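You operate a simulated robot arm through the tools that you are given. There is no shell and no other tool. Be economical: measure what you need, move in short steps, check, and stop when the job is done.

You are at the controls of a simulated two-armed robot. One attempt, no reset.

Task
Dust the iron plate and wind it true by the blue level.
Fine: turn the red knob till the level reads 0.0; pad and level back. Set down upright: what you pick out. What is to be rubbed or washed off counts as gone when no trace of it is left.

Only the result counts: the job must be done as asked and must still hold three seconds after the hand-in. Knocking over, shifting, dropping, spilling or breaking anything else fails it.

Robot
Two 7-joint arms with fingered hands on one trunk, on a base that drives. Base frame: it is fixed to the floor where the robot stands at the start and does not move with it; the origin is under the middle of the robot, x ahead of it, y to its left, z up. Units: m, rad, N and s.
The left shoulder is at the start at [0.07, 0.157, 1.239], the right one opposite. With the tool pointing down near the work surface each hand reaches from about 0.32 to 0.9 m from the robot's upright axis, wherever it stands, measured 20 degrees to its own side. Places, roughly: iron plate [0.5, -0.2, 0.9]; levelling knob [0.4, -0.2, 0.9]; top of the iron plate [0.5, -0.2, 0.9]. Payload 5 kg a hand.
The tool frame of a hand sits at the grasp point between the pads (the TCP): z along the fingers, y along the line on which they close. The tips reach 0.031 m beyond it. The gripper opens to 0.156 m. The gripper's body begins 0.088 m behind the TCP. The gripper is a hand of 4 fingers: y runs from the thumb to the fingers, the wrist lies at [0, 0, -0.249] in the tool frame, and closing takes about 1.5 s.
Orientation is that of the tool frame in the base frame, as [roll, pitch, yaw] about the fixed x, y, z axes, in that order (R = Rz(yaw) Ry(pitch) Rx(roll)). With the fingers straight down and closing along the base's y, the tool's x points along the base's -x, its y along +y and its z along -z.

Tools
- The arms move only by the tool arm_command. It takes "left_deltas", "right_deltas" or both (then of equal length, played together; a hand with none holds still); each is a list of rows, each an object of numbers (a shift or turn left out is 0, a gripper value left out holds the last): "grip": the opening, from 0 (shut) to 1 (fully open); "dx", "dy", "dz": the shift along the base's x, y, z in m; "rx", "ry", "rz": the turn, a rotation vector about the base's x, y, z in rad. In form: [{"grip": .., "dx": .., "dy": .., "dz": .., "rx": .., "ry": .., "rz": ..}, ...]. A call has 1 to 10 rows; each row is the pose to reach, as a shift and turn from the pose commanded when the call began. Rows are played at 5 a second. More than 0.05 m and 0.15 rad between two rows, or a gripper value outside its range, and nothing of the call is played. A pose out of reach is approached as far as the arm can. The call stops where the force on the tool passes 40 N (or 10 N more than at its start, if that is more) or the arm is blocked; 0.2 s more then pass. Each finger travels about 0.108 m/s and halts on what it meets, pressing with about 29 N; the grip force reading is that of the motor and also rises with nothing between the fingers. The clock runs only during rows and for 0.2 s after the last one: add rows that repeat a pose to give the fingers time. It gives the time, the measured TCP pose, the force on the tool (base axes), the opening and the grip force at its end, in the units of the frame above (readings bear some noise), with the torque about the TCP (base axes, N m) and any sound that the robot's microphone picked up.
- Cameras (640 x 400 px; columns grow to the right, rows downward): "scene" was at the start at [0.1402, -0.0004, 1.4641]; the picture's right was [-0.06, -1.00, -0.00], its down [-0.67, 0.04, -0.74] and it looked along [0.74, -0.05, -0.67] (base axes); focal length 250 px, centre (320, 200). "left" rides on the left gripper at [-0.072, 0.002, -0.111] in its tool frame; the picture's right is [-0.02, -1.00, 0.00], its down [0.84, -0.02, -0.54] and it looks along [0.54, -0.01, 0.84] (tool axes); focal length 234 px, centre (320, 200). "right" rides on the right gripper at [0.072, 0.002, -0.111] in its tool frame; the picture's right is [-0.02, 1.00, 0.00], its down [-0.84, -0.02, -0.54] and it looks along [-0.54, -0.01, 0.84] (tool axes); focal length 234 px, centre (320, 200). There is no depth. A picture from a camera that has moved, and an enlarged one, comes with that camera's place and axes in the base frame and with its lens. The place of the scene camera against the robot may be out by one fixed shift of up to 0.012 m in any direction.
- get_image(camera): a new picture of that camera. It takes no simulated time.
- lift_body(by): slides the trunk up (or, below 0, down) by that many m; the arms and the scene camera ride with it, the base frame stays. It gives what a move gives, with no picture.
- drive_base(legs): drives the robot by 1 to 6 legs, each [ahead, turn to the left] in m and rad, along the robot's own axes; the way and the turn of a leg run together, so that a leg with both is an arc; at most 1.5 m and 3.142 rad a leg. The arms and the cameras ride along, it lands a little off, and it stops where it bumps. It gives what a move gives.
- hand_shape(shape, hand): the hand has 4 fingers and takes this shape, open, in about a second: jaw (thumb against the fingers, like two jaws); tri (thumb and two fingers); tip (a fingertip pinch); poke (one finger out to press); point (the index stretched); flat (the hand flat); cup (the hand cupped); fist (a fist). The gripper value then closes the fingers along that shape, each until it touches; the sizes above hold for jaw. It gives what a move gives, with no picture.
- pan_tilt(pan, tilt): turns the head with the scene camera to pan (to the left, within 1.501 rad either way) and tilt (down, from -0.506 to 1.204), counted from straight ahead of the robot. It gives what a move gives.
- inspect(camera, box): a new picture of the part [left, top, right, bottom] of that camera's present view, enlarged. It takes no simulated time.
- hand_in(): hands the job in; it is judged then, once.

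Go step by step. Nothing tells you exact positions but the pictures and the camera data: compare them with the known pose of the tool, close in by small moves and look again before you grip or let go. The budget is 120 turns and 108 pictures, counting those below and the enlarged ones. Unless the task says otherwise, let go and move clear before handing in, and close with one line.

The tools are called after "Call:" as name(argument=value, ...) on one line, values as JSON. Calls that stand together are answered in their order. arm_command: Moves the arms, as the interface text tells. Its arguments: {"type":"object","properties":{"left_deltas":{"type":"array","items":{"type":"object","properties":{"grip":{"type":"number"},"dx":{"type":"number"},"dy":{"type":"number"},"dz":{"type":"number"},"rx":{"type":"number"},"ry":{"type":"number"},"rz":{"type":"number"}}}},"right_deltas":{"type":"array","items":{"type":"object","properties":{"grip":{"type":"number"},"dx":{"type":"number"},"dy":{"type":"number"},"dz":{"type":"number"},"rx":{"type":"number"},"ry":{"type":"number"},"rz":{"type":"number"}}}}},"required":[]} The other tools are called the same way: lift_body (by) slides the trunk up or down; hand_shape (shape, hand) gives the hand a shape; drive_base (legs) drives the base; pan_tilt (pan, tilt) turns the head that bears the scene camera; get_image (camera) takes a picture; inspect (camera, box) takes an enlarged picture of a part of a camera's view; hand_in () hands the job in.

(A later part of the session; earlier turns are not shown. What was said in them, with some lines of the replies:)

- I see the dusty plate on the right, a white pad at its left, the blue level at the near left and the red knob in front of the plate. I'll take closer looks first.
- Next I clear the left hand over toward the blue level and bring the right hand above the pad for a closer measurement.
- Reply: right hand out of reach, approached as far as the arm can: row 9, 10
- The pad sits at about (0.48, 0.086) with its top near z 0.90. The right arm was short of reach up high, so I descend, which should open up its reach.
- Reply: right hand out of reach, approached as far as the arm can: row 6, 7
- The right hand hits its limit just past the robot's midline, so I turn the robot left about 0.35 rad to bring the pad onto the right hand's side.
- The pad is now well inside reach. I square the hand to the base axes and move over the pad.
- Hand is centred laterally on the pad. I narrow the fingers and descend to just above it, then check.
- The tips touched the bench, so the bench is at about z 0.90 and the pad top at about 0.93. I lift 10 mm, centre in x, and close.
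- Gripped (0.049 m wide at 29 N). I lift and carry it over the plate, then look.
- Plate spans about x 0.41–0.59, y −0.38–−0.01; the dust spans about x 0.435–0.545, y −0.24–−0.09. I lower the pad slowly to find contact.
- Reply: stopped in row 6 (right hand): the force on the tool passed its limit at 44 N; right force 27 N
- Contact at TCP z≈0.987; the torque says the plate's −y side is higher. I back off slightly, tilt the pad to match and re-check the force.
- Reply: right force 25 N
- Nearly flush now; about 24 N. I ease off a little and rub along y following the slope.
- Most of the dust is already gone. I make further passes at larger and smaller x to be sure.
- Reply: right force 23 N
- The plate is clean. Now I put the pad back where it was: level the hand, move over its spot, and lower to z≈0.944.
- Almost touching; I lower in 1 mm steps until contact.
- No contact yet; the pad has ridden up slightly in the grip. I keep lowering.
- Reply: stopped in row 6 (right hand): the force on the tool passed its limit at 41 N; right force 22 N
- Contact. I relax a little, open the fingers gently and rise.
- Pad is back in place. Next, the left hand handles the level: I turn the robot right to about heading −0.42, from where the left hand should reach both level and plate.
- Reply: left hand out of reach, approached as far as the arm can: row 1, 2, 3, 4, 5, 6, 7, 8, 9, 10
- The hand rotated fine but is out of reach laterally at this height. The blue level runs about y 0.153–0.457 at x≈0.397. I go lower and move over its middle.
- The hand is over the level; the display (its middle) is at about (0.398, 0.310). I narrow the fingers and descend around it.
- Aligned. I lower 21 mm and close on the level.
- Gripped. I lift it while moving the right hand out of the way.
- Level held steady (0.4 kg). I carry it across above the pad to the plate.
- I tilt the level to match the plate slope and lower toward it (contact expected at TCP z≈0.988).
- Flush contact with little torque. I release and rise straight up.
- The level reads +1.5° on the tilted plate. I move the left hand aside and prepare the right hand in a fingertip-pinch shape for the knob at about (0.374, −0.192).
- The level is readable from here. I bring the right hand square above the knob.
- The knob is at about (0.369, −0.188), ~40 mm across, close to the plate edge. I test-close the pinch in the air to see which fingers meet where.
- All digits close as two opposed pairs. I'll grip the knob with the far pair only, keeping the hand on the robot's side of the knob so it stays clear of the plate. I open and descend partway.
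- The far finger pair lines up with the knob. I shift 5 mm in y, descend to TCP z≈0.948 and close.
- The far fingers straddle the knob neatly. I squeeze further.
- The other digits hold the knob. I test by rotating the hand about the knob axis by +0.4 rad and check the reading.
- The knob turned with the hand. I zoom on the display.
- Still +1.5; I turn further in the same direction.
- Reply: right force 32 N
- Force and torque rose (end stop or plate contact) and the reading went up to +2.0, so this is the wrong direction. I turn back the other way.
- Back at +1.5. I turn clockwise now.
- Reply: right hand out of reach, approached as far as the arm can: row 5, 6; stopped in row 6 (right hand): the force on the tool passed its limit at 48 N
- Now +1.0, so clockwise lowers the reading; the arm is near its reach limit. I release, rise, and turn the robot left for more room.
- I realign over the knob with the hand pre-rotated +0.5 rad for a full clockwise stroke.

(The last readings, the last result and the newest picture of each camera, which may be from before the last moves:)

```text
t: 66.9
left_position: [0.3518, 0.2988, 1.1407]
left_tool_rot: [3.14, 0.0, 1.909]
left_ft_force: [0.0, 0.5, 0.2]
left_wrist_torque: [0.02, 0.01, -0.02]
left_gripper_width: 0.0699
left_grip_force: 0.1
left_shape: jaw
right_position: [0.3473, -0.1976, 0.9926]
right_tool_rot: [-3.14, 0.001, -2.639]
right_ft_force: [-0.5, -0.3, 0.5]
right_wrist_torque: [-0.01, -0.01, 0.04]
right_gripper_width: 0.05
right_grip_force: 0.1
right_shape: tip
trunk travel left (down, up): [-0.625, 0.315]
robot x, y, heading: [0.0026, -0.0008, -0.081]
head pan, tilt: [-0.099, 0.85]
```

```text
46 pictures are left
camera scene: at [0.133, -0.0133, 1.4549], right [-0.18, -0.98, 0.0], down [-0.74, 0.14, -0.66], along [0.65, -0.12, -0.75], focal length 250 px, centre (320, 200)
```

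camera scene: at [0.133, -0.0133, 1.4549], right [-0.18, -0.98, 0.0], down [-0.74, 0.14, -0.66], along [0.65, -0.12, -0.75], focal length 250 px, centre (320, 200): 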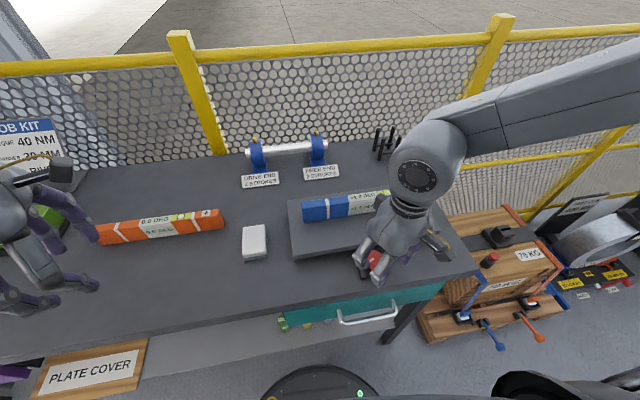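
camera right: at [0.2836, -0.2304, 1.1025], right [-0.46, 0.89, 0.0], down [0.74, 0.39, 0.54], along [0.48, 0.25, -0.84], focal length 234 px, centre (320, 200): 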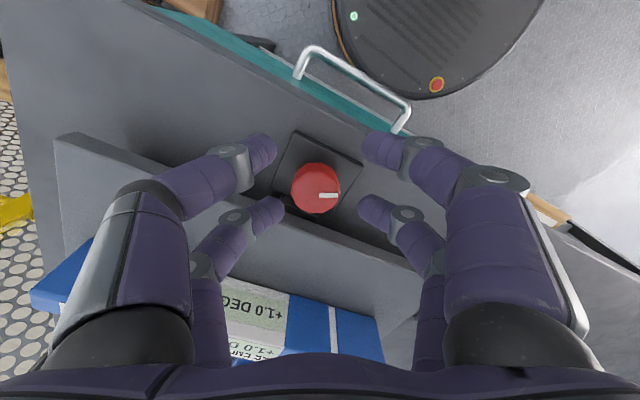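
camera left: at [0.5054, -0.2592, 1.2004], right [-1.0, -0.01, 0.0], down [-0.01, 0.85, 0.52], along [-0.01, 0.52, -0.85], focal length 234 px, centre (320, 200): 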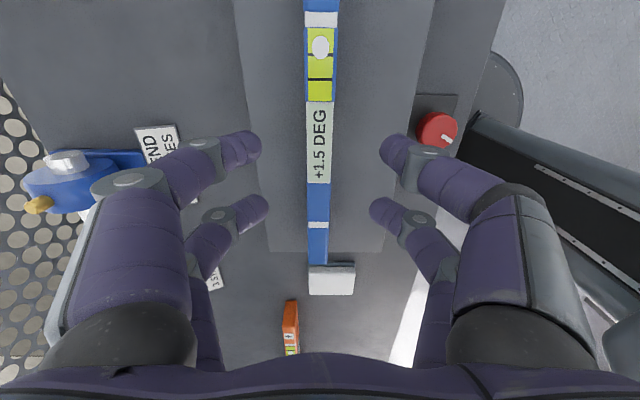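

Aligned, reading +1.0. I descend and grip the knob.

Call:
arm_command(right_deltas=[{"dz": -0.02}, {"dz": -0.04}, {"dz": -0.045}, {"dz": -0.045, "grip": 0.15}, {"dz": -0.045, "grip": 0.0}, {"dz": -0.045}, {"dz": -0.045}])

Call:
arm_command(right_deltas=[{"rz": -0.1, "dx": -0.0011, "dy": 0.0023}, {"rz": -0.2, "dx": -0.002, "dy": 0.0047}, {"rz": -0.3, "dx": -0.0026, "dy": 0.0072}, {"rz": -0.4, "dx": -0.003, "dy": 0.0097}, {"rz": -0.5, "dx": -0.0031, "dy": 0.0122}, {"rz": -0.6, "dx": -0.003, "dy": 0.0148}, {"rz": -0.7, "dx": -0.0026, "dy": 0.0173}, {"rz": -0.7, "dx": -0.0026, "dy": 0.0173}])

Call:
get_image(camera="right")

Call:
inspect(camera="scene", box=[290, 150, 450, 278])

```text
t: 68.5
left_position: [0.3525, 0.299, 1.1409]
left_tool_rot: [-3.142, 0.001, 1.91]
left_ft_force: [0.0, 0.3, 0.7]
left_wrist_torque: [0.03, -0.01, -0.01]
left_gripper_width: 0.0698
left_grip_force: 0.1
left_shape: jaw
right_position: [0.3475, -0.1973, 0.9453]
right_tool_rot: [-3.139, -0.002, -2.641]
right_ft_force: [-1.8, -1.8, -5.3]
right_wrist_torque: [-0.07, 0.18, -0.05]
right_gripper_width: 0.0013
right_grip_force: 28.4
right_shape: tip
trunk travel left (down, up): [-0.625, 0.315]
robot x, y, heading: [0.0008, 0.0007, -0.08]
head pan, tilt: [-0.099, 0.85]
```

```text
t: 70.3
left_position: [0.3525, 0.299, 1.1404]
left_tool_rot: [-3.14, 0.0, 1.911]
left_ft_force: [-0.1, -0.3, 0.2]
left_wrist_torque: [0.0, -0.01, 0.02]
left_gripper_width: 0.0696
left_grip_force: 0.1
left_shape: jaw
right_position: [0.3472, -0.1792, 0.9452]
right_tool_rot: [-3.141, 0.001, 2.941]
right_ft_force: [3.3, 5.8, -4.3]
right_wrist_torque: [0.14, 0.03, 0.18]
right_gripper_width: 0.0013
right_grip_force: 29.3
right_shape: tip
trunk travel left (down, up): [-0.625, 0.315]
robot x, y, heading: [-0.0028, -0.0027, -0.076]
head pan, tilt: [-0.099, 0.85]
```

```text
45 pictures are left
camera right: at [0.2773, -0.164, 1.0566], right [0.22, 0.97, 0.0], down [0.82, -0.19, 0.55], along [0.53, -0.12, -0.84], focal length 234 px, centre (320, 200)
```

right: 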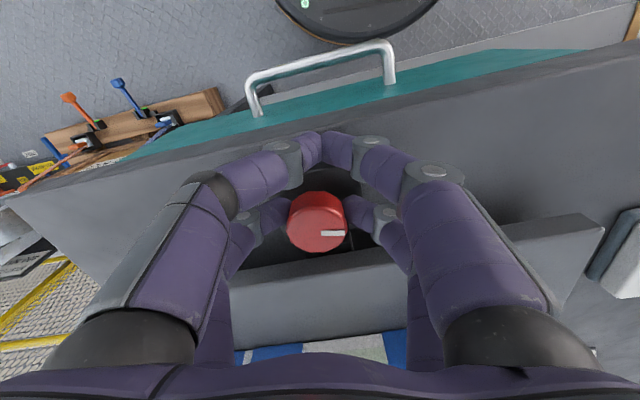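

```text
3.12 times, centred on (370, 214) of scene
camera zoom: at [0.134, -0.0129, 1.4548], right [-0.18, -0.98, 0.0], down [-0.74, 0.13, -0.66], along [0.65, -0.12, -0.75], focal length 782 px, centre (164, 156)
```

zoom: 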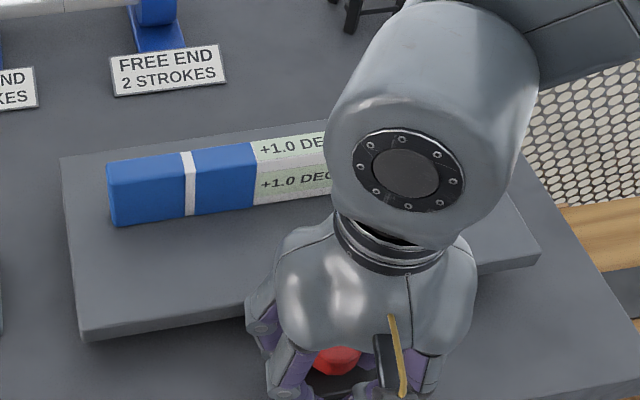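

Still +1.0: the knob seems to step in 0.5° detents roughly every 60°. I keep turning clockwise.

Call:
arm_command(right_deltas=[{"rz": -0.1, "dx": 0.0006, "dy": 0.0025}, {"rz": -0.2, "dx": 0.0015, "dy": 0.0049}, {"rz": -0.3, "dx": 0.0026, "dy": 0.0072}, {"rz": -0.4, "dx": 0.0039, "dy": 0.0093}, {"rz": -0.5, "dx": 0.0055, "dy": 0.0114}, {"rz": -0.5, "dx": 0.0055, "dy": 0.0114}])

Call:
get_image(camera="right")

Call:
inspect(camera="scene", box=[290, 150, 450, 278])

```text
t: 71.4
left_position: [0.3517, 0.299, 1.1406]
left_tool_rot: [-3.14, 0.001, 1.914]
left_ft_force: [0.0, 0.7, 0.1]
left_wrist_torque: [0.04, 0.02, -0.02]
left_gripper_width: 0.0697
left_grip_force: 0.0
left_shape: jaw
right_position: [0.3486, -0.1793, 0.9522]
right_tool_rot: [-3.141, -0.023, 2.532]
right_ft_force: [-1.2, 18.0, -10.1]
right_wrist_torque: [0.54, 0.26, 0.44]
right_gripper_width: 0.0
right_grip_force: 29.2
right_shape: tip
right hand out of reach, approached as far as the arm can: row 4, 5
trunk travel left (down, up): [-0.625, 0.315]
robot x, y, heading: [0.0013, 0.0034, -0.084]
head pan, tilt: [-0.099, 0.85]
stopped in row 5 (right hand): the force on the tool passed its limit at 42 N (the readings are from after the stop); the commanded pose is now the measured one
```

```text
43 pictures are left
camera right: at [0.2933, -0.1391, 1.0636], right [0.59, 0.81, 0.0], down [0.69, -0.5, 0.53], along [0.42, -0.31, -0.85], focal length 234 px, centre (320, 200)
```

right: 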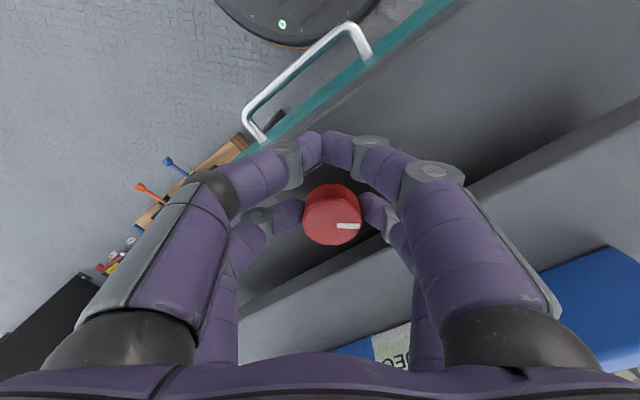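

```text
3.12 times, centred on (370, 214) of scene
camera zoom: at [0.1342, -0.0123, 1.4545], right [-0.18, -0.98, 0.0], down [-0.74, 0.13, -0.66], along [0.65, -0.12, -0.75], focal length 782 px, centre (164, 156)
```

zoom: 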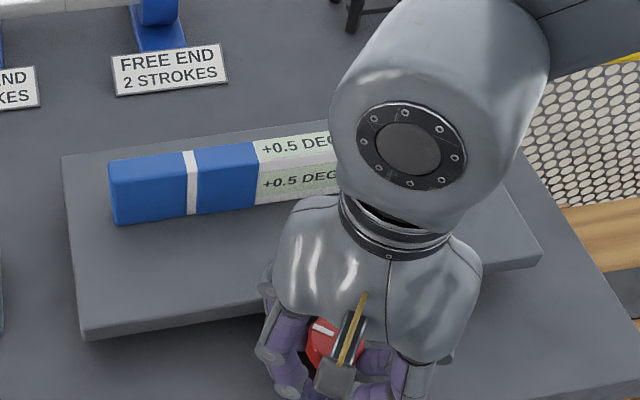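

+0.5 now. I release, rise, level the hand, spin it back counter-clockwise and regrasp for one more stroke.

Call:
arm_command(right_deltas=[{"grip": 0.15}, {"grip": 0.32}, {"grip": 0.32}, {"dz": 0.02}, {"dz": 0.045, "rx": -0.007, "ry": -0.01}, {"dz": 0.045, "rx": -0.013, "ry": -0.019}, {"dz": 0.045, "rx": -0.013, "ry": -0.019}])

Call:
arm_command(right_deltas=[{"rz": 0.13, "dy": -0.003}, {"rz": 0.26, "dy": -0.005}, {"rz": 0.39, "dy": -0.008}, {"rz": 0.52, "dy": -0.01}, {"rz": 0.65, "dy": -0.012}, {"rz": 0.78, "dy": -0.014}, {"rz": 0.91, "dy": -0.016}, {"rz": 1.04, "dy": -0.018}, {"rz": 1.17, "dx": 0.001, "dy": -0.0205}, {"rz": 1.21, "dx": 0.001, "dy": -0.0205}])

Call:
get_image(camera="right")

```text
t: 73.0
left_position: [0.3513, 0.2988, 1.1411]
left_tool_rot: [3.141, 0.0, 1.911]
left_ft_force: [0.0, 0.2, -0.4]
left_wrist_torque: [0.02, -0.03, 0.05]
left_gripper_width: 0.0696
left_grip_force: 0.0
left_shape: jaw
right_position: [0.3484, -0.1831, 0.9982]
right_tool_rot: [-3.139, 0.006, 2.529]
right_ft_force: [0.2, 0.2, 0.5]
right_wrist_torque: [-0.03, 0.01, -0.01]
right_gripper_width: 0.0494
right_grip_force: 0.0
right_shape: tip
trunk travel left (down, up): [-0.625, 0.315]
robot x, y, heading: [-0.0034, -0.0, -0.083]
head pan, tilt: [-0.099, 0.85]
```

```text
t: 75.2
left_position: [0.3527, 0.2996, 1.1391]
left_tool_rot: [-3.141, -0.001, 1.913]
left_ft_force: [1.2, 0.1, -0.2]
left_wrist_torque: [-0.02, -0.01, 0.01]
left_gripper_width: 0.0696
left_grip_force: 0.0
left_shape: jaw
right_position: [0.35, -0.2022, 0.9965]
right_tool_rot: [-3.141, 0.003, -2.542]
right_ft_force: [-0.1, -0.3, -0.7]
right_wrist_torque: [0.02, 0.01, -0.01]
right_gripper_width: 0.0494
right_grip_force: 0.0
right_shape: tip
trunk travel left (down, up): [-0.625, 0.315]
robot x, y, heading: [-0.0006, -0.0047, -0.077]
head pan, tilt: [-0.099, 0.85]
```

```text
41 pictures are left
camera right: at [0.2896, -0.2426, 1.1068], right [-0.55, 0.84, 0.0], down [0.7, 0.46, 0.55], along [0.46, 0.3, -0.84], focal length 234 px, centre (320, 200)
```

right: 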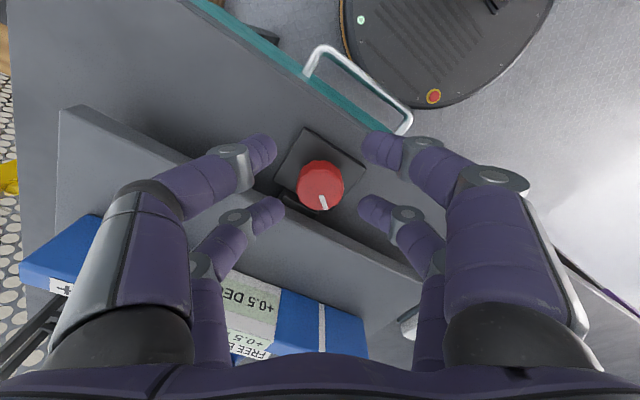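

Aligned, reading +0.5. I descend, grip, and turn 0.8 rad clockwise.

Call:
arm_command(right_deltas=[{"dz": -0.02}, {"dz": -0.04}, {"dz": -0.05, "dy": 0.001}, {"dz": -0.05, "dy": 0.001, "grip": 0.15}, {"dz": -0.05, "dy": 0.001, "grip": 0.0}, {"dz": -0.05, "dy": 0.001}, {"dz": -0.05, "dy": 0.001}])

Call:
arm_command(right_deltas=[{"rz": -0.1, "dx": -0.0013, "dy": 0.0022}, {"rz": -0.2, "dx": -0.0024, "dy": 0.0045}, {"rz": -0.3, "dx": -0.0033, "dy": 0.0069}, {"rz": -0.4, "dx": -0.0039, "dy": 0.0093}, {"rz": -0.5, "dx": -0.0043, "dy": 0.0119}, {"rz": -0.6, "dx": -0.0045, "dy": 0.0144}, {"rz": -0.7, "dx": -0.0043, "dy": 0.0169}, {"rz": -0.8, "dx": -0.0039, "dy": 0.0195}, {"rz": -0.8, "dx": -0.0039, "dy": 0.0195}])

Call:
inspect(camera="scene", box=[290, 150, 450, 278])

Call:
get_image(camera="right")

```text
t: 76.8
left_position: [0.3512, 0.2991, 1.1408]
left_tool_rot: [-3.14, -0.001, 1.911]
left_ft_force: [-0.5, -0.6, 0.7]
left_wrist_torque: [-0.02, -0.02, 0.01]
left_gripper_width: 0.0699
left_grip_force: 0.1
left_shape: jaw
right_position: [0.3486, -0.2003, 0.9472]
right_tool_rot: [-3.14, 0.004, -2.542]
right_ft_force: [0.9, 0.3, -4.2]
right_wrist_torque: [-0.06, 0.09, -0.03]
right_gripper_width: 0.0017
right_grip_force: 29.6
right_shape: tip
trunk travel left (down, up): [-0.625, 0.315]
robot x, y, heading: [0.0029, -0.001, -0.083]
head pan, tilt: [-0.099, 0.85]
```

```text
t: 78.8
left_position: [0.3516, 0.3003, 1.1396]
left_tool_rot: [-3.141, 0.003, 1.912]
left_ft_force: [-0.3, 0.3, 0.3]
left_wrist_torque: [0.0, -0.01, 0.02]
left_gripper_width: 0.0699
left_grip_force: 0.1
left_shape: jaw
right_position: [0.3464, -0.1823, 0.9464]
right_tool_rot: [-3.138, 0.003, 2.939]
right_ft_force: [0.4, 7.7, -1.4]
right_wrist_torque: [0.26, 0.03, 0.25]
right_gripper_width: 0.0017
right_grip_force: 28.6
right_shape: tip
trunk travel left (down, up): [-0.625, 0.315]
robot x, y, heading: [0.0017, 0.0026, -0.082]
head pan, tilt: [-0.099, 0.85]
```

```text
3.12 times, centred on (370, 214) of scene
camera zoom: at [0.1334, -0.012, 1.4548], right [-0.18, -0.98, 0.0], down [-0.74, 0.13, -0.66], along [0.65, -0.12, -0.75], focal length 782 px, centre (164, 156)
```

zoom: 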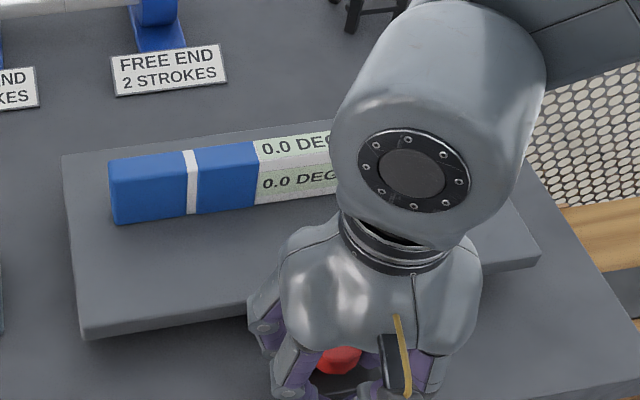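

```text
39 pictures are left
camera right: at [0.2761, -0.1656, 1.0573], right [0.22, 0.97, 0.0], down [0.82, -0.19, 0.55], along [0.53, -0.12, -0.84], focal length 234 px, centre (320, 200)
```

right: 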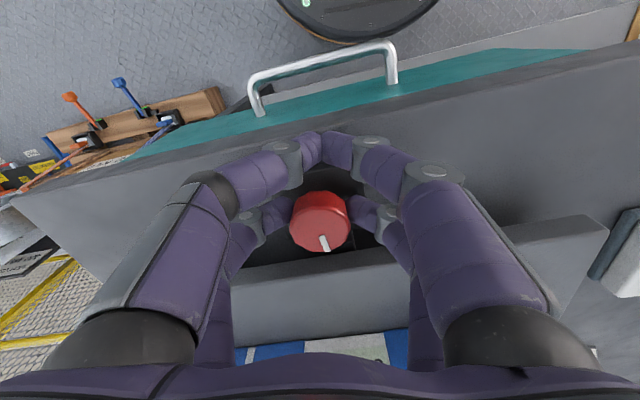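

The level reads 0.0. I release the knob, rise clear, and re-check the reading.

Call:
arm_command(right_deltas=[{"grip": 0.15}, {"grip": 0.32}, {"grip": 0.32}, {"dz": 0.02}, {"dz": 0.05}, {"dz": 0.09}, {"dz": 0.12, "dy": -0.03}, {"dz": 0.14, "dy": -0.07}, {"dz": 0.14, "dy": -0.11}, {"dz": 0.14, "dy": -0.15}])

Call:
inspect(camera="scene", box=[280, 170, 440, 298])

```text
t: 81.0
left_position: [0.3526, 0.2979, 1.1408]
left_tool_rot: [-3.141, 0.001, 1.911]
left_ft_force: [-0.2, 0.2, 0.3]
left_wrist_torque: [0.05, -0.04, 0.0]
left_gripper_width: 0.0699
left_grip_force: 0.0
left_shape: jaw
right_position: [0.3442, -0.3363, 1.0892]
right_tool_rot: [-3.14, 0.004, 2.943]
right_ft_force: [0.5, -0.6, -0.3]
right_wrist_torque: [0.02, -0.02, 0.01]
right_gripper_width: 0.0496
right_grip_force: 0.0
right_shape: tip
trunk travel left (down, up): [-0.625, 0.315]
robot x, y, heading: [-0.004, -0.0007, -0.078]
head pan, tilt: [-0.099, 0.85]
```

```text
3.12 times, centred on (360, 234) of scene
camera zoom: at [0.1328, -0.0151, 1.4548], right [-0.18, -0.98, 0.0], down [-0.74, 0.14, -0.66], along [0.65, -0.12, -0.75], focal length 782 px, centre (195, 94)
```

zoom: 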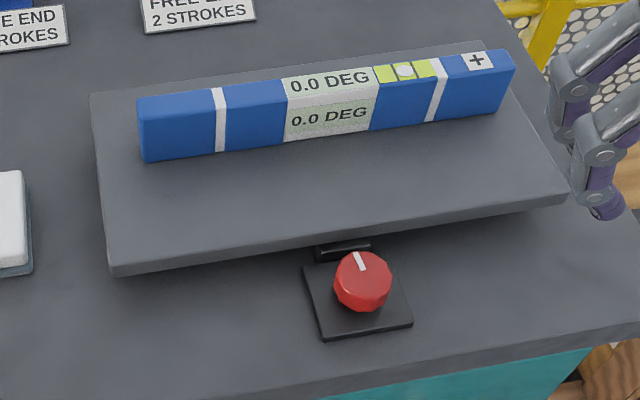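

Stable at 0.0 with the bubble centred. Now I turn the robot back right and bring the left hand over the level to return it.

Call:
drive_base(legs=[[0, -0.355]])

Call:
get_image(camera="scene")

```text
t: 82.5
left_position: [0.4319, 0.1611, 1.1404]
left_tool_rot: [3.141, 0.002, 1.563]
left_ft_force: [-0.2, 0.3, -0.3]
left_wrist_torque: [0.0, -0.02, 0.0]
left_gripper_width: 0.0699
left_grip_force: 0.2
left_shape: jaw
right_position: [0.2112, -0.4312, 1.0905]
right_tool_rot: [-3.14, 0.003, 2.594]
right_ft_force: [-1.0, -0.6, 0.4]
right_wrist_torque: [0.01, 0.02, 0.0]
right_gripper_width: 0.0496
right_grip_force: 0.0
right_shape: tip
trunk travel left (down, up): [-0.625, 0.315]
robot x, y, heading: [0.0007, -0.0013, -0.424]
head pan, tilt: [-0.099, 0.85]
```

```text
37 pictures are left
camera scene: at [0.1197, -0.0549, 1.4548], right [-0.5, -0.86, 0.0], down [-0.65, 0.38, -0.66], along [0.57, -0.33, -0.75], focal length 250 px, centre (320, 200)
```

scene: 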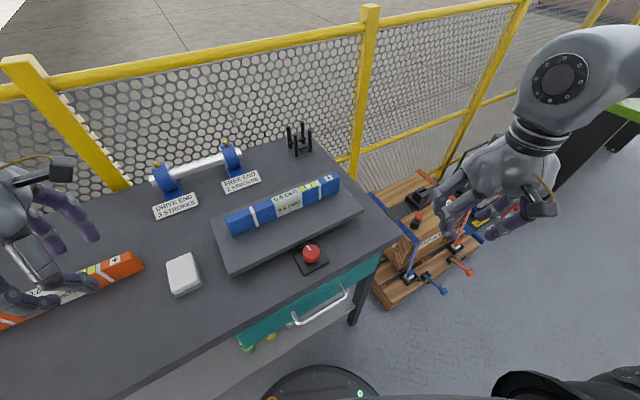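

Clear. Left hand moves over the level on the plate.

Call:
arm_command(left_deltas=[{"dx": 0.008, "dy": -0.04}, {"dx": 0.016, "dy": -0.08}, {"dx": 0.024, "dy": -0.12}, {"dx": 0.032, "dy": -0.16}, {"dx": 0.04, "dy": -0.2}, {"dx": 0.05, "dy": -0.24}, {"dx": 0.06, "dy": -0.28}, {"dx": 0.068, "dy": -0.32, "dz": -0.01}, {"dx": 0.073, "dy": -0.35, "dz": -0.05}, {"dx": 0.073, "dy": -0.35, "dz": -0.05}])

Call:
get_image(camera="left")

```text
refused: row 9 steps farther than a row can; nothing moved
```

```text
36 pictures are left
camera left: at [0.4328, 0.0897, 1.2517], right [-1.0, -0.02, 0.0], down [-0.01, 0.84, 0.54], along [-0.01, 0.54, -0.84], focal length 234 px, centre (320, 200)
```

left: 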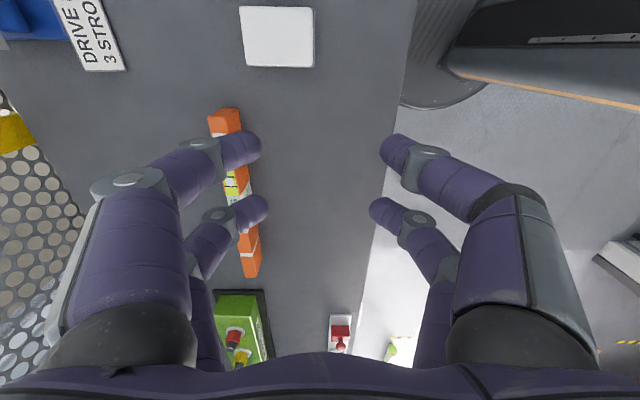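

One row was too long; I resend with smaller steps.

Call:
arm_command(left_deltas=[{"dx": 0.008, "dy": -0.04}, {"dx": 0.016, "dy": -0.08}, {"dx": 0.024, "dy": -0.12}, {"dx": 0.032, "dy": -0.16}, {"dx": 0.04, "dy": -0.2}, {"dx": 0.05, "dy": -0.24}, {"dx": 0.06, "dy": -0.28}, {"dx": 0.068, "dy": -0.32}, {"dx": 0.073, "dy": -0.35, "dz": -0.03}, {"dx": 0.073, "dy": -0.35, "dz": -0.05, "rz": -0.005}])

Call:
get_image(camera="left")

```text
t: 84.7
left_position: [0.5075, -0.1896, 1.0918]
left_tool_rot: [-3.141, 0.0, 1.557]
left_ft_force: [-0.5, 0.3, 0.9]
left_wrist_torque: [-0.06, 0.01, 0.0]
left_gripper_width: 0.0699
left_grip_force: 0.1
left_shape: jaw
right_position: [0.2104, -0.4308, 1.0904]
right_tool_rot: [-3.136, 0.006, 2.592]
right_ft_force: [-0.2, -0.1, 0.3]
right_wrist_torque: [0.02, 0.02, -0.02]
right_gripper_width: 0.0497
right_grip_force: 0.0
right_shape: tip
trunk travel left (down, up): [-0.625, 0.315]
robot x, y, heading: [-0.0013, -0.0008, -0.431]
head pan, tilt: [-0.099, 0.85]
```

```text
35 pictures are left
camera left: at [0.507, -0.2622, 1.2027], right [-1.0, -0.01, 0.0], down [-0.01, 0.84, 0.54], along [-0.01, 0.54, -0.84], focal length 234 px, centre (320, 200)
```

left: 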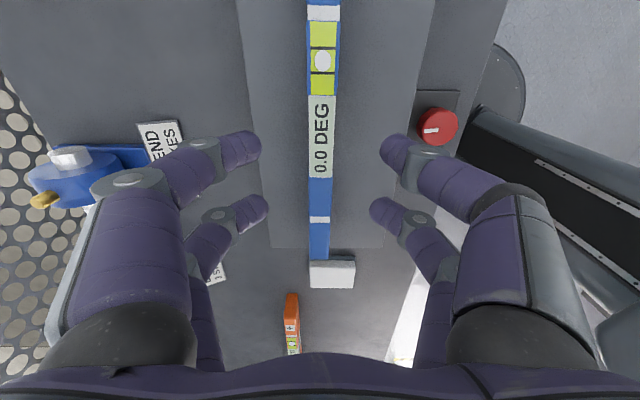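

Well aligned. I descend around the level and close.

Call:
arm_command(left_deltas=[{"dz": -0.035, "dy": -0.002}, {"dz": -0.07, "dy": -0.002}, {"dz": -0.09, "dy": -0.002}, {"dz": -0.1, "dy": -0.002}, {"dz": -0.1, "dy": -0.002, "grip": 0.25}, {"dz": -0.1, "dy": -0.002, "grip": 0.05}, {"dz": -0.1, "dy": -0.002}, {"dz": -0.1, "dy": -0.002}, {"dz": -0.1, "dy": -0.002}])

Call:
get_image(camera="left")

```text
t: 86.7
left_position: [0.5037, -0.1915, 0.9923]
left_tool_rot: [-3.139, 0.0, 1.558]
left_ft_force: [-0.1, 0.3, -0.4]
left_wrist_torque: [-0.01, 0.04, 0.03]
left_gripper_width: 0.0178
left_grip_force: 28.9
left_shape: jaw
right_position: [0.2118, -0.4321, 1.0889]
right_tool_rot: [-3.139, 0.004, 2.594]
right_ft_force: [-0.3, 0.4, 0.1]
right_wrist_torque: [0.0, 0.02, 0.03]
right_gripper_width: 0.0496
right_grip_force: 0.2
right_shape: tip
trunk travel left (down, up): [-0.625, 0.315]
robot x, y, heading: [-0.0015, -0.0006, -0.427]
head pan, tilt: [-0.099, 0.85]
```

```text
34 pictures are left
camera left: at [0.5041, -0.2651, 1.1038], right [-1.0, -0.01, 0.0], down [-0.01, 0.84, 0.54], along [-0.01, 0.54, -0.84], focal length 234 px, centre (320, 200)
```

left: 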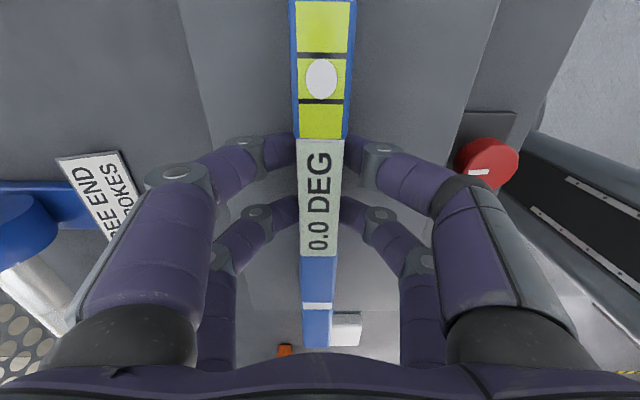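

Gripped. I lift and carry it back to its original place.

Call:
arm_command(left_deltas=[{"dz": 0.03}, {"dz": 0.06}, {"dz": 0.08}, {"dz": 0.08, "dy": 0.04}, {"dz": 0.08, "dx": -0.008, "dy": 0.08}, {"dz": 0.08, "dx": -0.016, "dy": 0.125}, {"dz": 0.08, "dx": -0.024, "dy": 0.17}, {"dz": 0.08, "dx": -0.034, "dy": 0.215}, {"dz": 0.08, "dx": -0.044, "dy": 0.26}, {"dz": 0.08, "dx": -0.054, "dy": 0.305}])

Call:
arm_command(left_deltas=[{"dx": -0.012, "dy": 0.045}, {"dx": -0.024, "dy": 0.09}, {"dx": -0.036, "dy": 0.135}, {"dx": -0.046, "dy": 0.18}, {"dx": -0.05, "dy": 0.202}, {"dx": -0.05, "dy": 0.202}])

Call:
pan_tilt(pan=0.7, tilt=0.85)

Call:
get_image(camera="scene")

Call:
get_image(camera="left")

```text
t: 88.9
left_position: [0.4511, 0.1158, 1.073]
left_tool_rot: [3.138, 0.002, 1.555]
left_ft_force: [-0.5, -0.6, -3.1]
left_wrist_torque: [0.01, 0.01, 0.0]
left_gripper_width: 0.0174
left_grip_force: 29.2
left_shape: jaw
right_position: [0.2082, -0.4293, 1.0903]
right_tool_rot: [-3.14, 0.008, 2.594]
right_ft_force: [-1.4, 0.0, 0.8]
right_wrist_torque: [-0.04, -0.07, 0.0]
right_gripper_width: 0.0499
right_grip_force: 0.2
right_shape: tip
trunk travel left (down, up): [-0.625, 0.315]
robot x, y, heading: [-0.0006, 0.0043, -0.429]
head pan, tilt: [-0.099, 0.85]
```

```text
t: 90.3
left_position: [0.4028, 0.3189, 1.0714]
left_tool_rot: [-3.141, -0.001, 1.559]
left_ft_force: [0.7, 0.5, -2.9]
left_wrist_torque: [-0.01, 0.04, 0.02]
left_gripper_width: 0.0174
left_grip_force: 28.8
left_shape: jaw
right_position: [0.2115, -0.4325, 1.0903]
right_tool_rot: [-3.139, 0.004, 2.594]
right_ft_force: [-0.6, -0.5, -0.4]
right_wrist_torque: [0.03, -0.01, 0.01]
right_gripper_width: 0.0496
right_grip_force: 0.0
right_shape: tip
trunk travel left (down, up): [-0.625, 0.315]
robot x, y, heading: [-0.0008, 0.001, -0.431]
head pan, tilt: [-0.099, 0.85]
```

```text
t: 91.4
left_position: [0.4026, 0.3192, 1.0712]
left_tool_rot: [3.141, -0.001, 1.559]
left_ft_force: [0.2, 0.1, -2.6]
left_wrist_torque: [0.0, 0.04, 0.0]
left_gripper_width: 0.0175
left_grip_force: 28.8
left_shape: jaw
right_position: [0.2118, -0.4316, 1.0914]
right_tool_rot: [-3.138, 0.002, 2.593]
right_ft_force: [-0.3, -1.1, -1.1]
right_wrist_torque: [-0.02, 0.01, 0.01]
right_gripper_width: 0.0497
right_grip_force: 0.0
right_shape: tip
trunk travel left (down, up): [-0.625, 0.315]
robot x, y, heading: [-0.002, 0.0023, -0.427]
head pan, tilt: [0.7, 0.85]
```

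```text
33 pictures are left
camera scene: at [0.1275, 0.005, 1.4548], right [0.27, -0.96, 0.0], down [-0.72, -0.2, -0.66], along [0.64, 0.18, -0.75], focal length 250 px, centre (320, 200)
```

scene: 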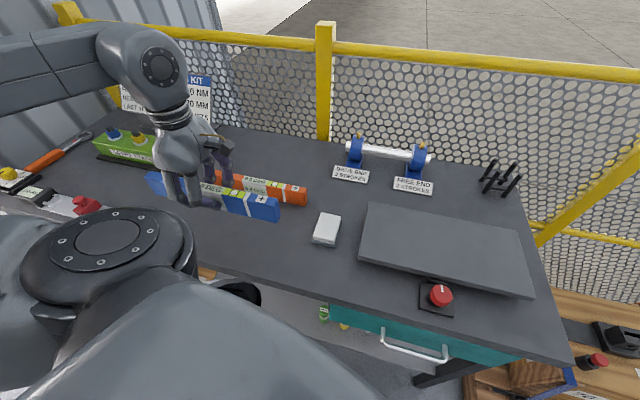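

```text
32 pictures are left
camera left: at [0.403, 0.2468, 1.1825], right [-1.0, -0.01, 0.0], down [-0.01, 0.84, 0.54], along [-0.01, 0.54, -0.84], focal length 234 px, centre (320, 200)
```

left: 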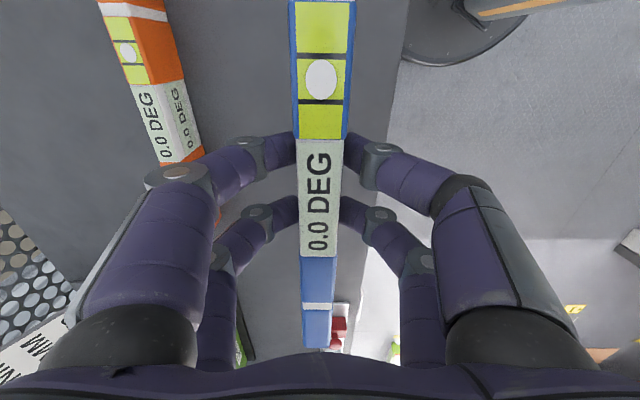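

I lower the level to the bench at its original spot, in small steps at the end.

Call:
arm_command(left_deltas=[{"dx": -0.003, "dy": -0.003, "dz": -0.04}, {"dx": -0.003, "dy": -0.003, "dz": -0.08}, {"dx": -0.003, "dy": -0.003, "dz": -0.11}, {"dx": -0.003, "dy": -0.003, "dz": -0.119}, {"dx": -0.003, "dy": -0.003, "dz": -0.121}, {"dx": -0.003, "dy": -0.003, "dz": -0.123}, {"dx": -0.003, "dy": -0.003, "dz": -0.125}, {"dx": -0.003, "dy": -0.003, "dz": -0.126}, {"dx": -0.003, "dy": -0.003, "dz": -0.126}])

Call:
get_image(camera="left")

```text
t: 93.4
left_position: [0.3982, 0.3153, 0.9459]
left_tool_rot: [3.141, 0.001, 1.558]
left_ft_force: [-0.4, 1.4, 11.4]
left_wrist_torque: [-0.02, -0.01, -0.01]
left_gripper_width: 0.0176
left_grip_force: 29.0
left_shape: jaw
right_position: [0.2103, -0.432, 1.0905]
right_tool_rot: [-3.14, 0.006, 2.593]
right_ft_force: [-0.5, 0.0, 0.6]
right_wrist_torque: [-0.01, -0.03, 0.01]
right_gripper_width: 0.0496
right_grip_force: 0.1
right_shape: tip
trunk travel left (down, up): [-0.625, 0.315]
robot x, y, heading: [0.0004, 0.001, -0.426]
head pan, tilt: [0.7, 0.85]
```

```text
31 pictures are left
camera left: at [0.3983, 0.2424, 1.0567], right [-1.0, -0.01, 0.0], down [-0.01, 0.84, 0.54], along [-0.01, 0.54, -0.84], focal length 234 px, centre (320, 200)
```

left: 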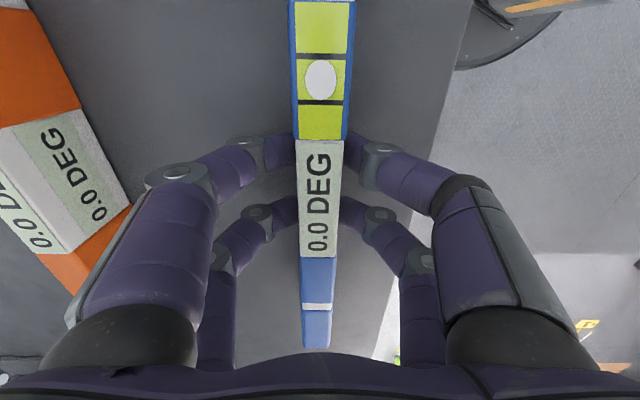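

The level is in contact with the bench (11 N, no torque). I release and rise straight up.

Call:
arm_command(left_deltas=[{"dz": 0.0005}, {"dz": 0.0005, "grip": 0.25}, {"dz": 0.0005, "grip": 0.45}, {"dz": 0.0005, "grip": 0.45}, {"dz": 0.0005}, {"dz": 0.03}, {"dz": 0.07}, {"dz": 0.11}, {"dz": 0.15}, {"dz": 0.16}])

Call:
get_image(camera="left")

Call:
get_image(camera="scene")

Call:
inspect(camera="scene", box=[300, 180, 560, 330])

```text
t: 95.6
left_position: [0.3981, 0.3164, 1.105]
left_tool_rot: [-3.141, 0.002, 1.559]
left_ft_force: [-0.3, 0.5, 0.0]
left_wrist_torque: [0.05, -0.04, 0.04]
left_gripper_width: 0.0699
left_grip_force: 0.1
left_shape: jaw
right_position: [0.2101, -0.4311, 1.0911]
right_tool_rot: [-3.14, 0.003, 2.593]
right_ft_force: [-0.3, -0.6, -0.1]
right_wrist_torque: [-0.02, 0.03, 0.01]
right_gripper_width: 0.0498
right_grip_force: 0.1
right_shape: tip
trunk travel left (down, up): [-0.625, 0.315]
robot x, y, heading: [-0.0022, 0.0058, -0.43]
head pan, tilt: [0.7, 0.85]
```

```text
30 pictures are left
camera left: at [0.3991, 0.2445, 1.2163], right [-1.0, -0.01, 0.0], down [-0.01, 0.84, 0.54], along [-0.01, 0.54, -0.84], focal length 234 px, centre (320, 200)
```

left: 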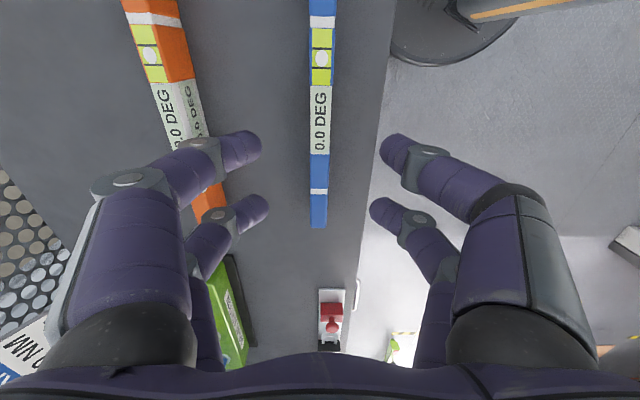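

```text
29 pictures are left
camera scene: at [0.1274, 0.0057, 1.4548], right [0.27, -0.96, 0.0], down [-0.72, -0.2, -0.66], along [0.64, 0.18, -0.75], focal length 250 px, centre (320, 200)
```

scene: 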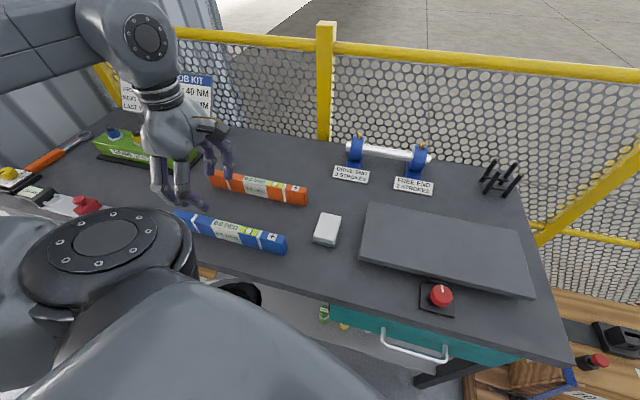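

```text
2.46 times, centred on (430, 255) of scene
camera zoom: at [0.1274, 0.0057, 1.4548], right [0.27, -0.96, 0.0], down [-0.72, -0.2, -0.66], along [0.64, 0.18, -0.75], focal length 616 px, centre (49, 65)
```

zoom: 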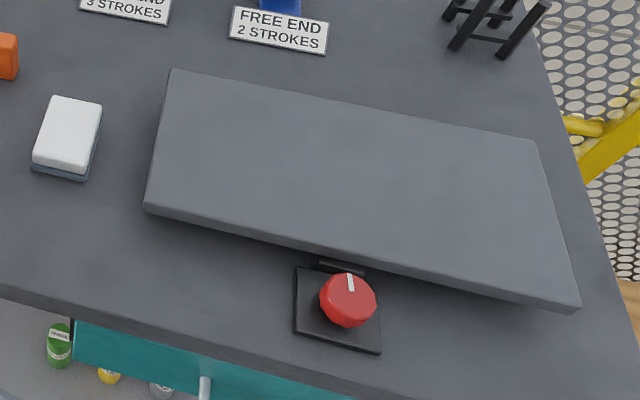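

The plate is clean, and the level read 0.0 on it after the last knob turn. Pad and blue level are back in their spots, upright, and both hands are clear, so I hand in.

Call:
hand_in()

```text
The job is handed in.
```

The iron plate is dusted clean and wound true: the blue level read 0.0 on it after I let go of the knob. The pad and level are back upright in their places, and the job is handed in.
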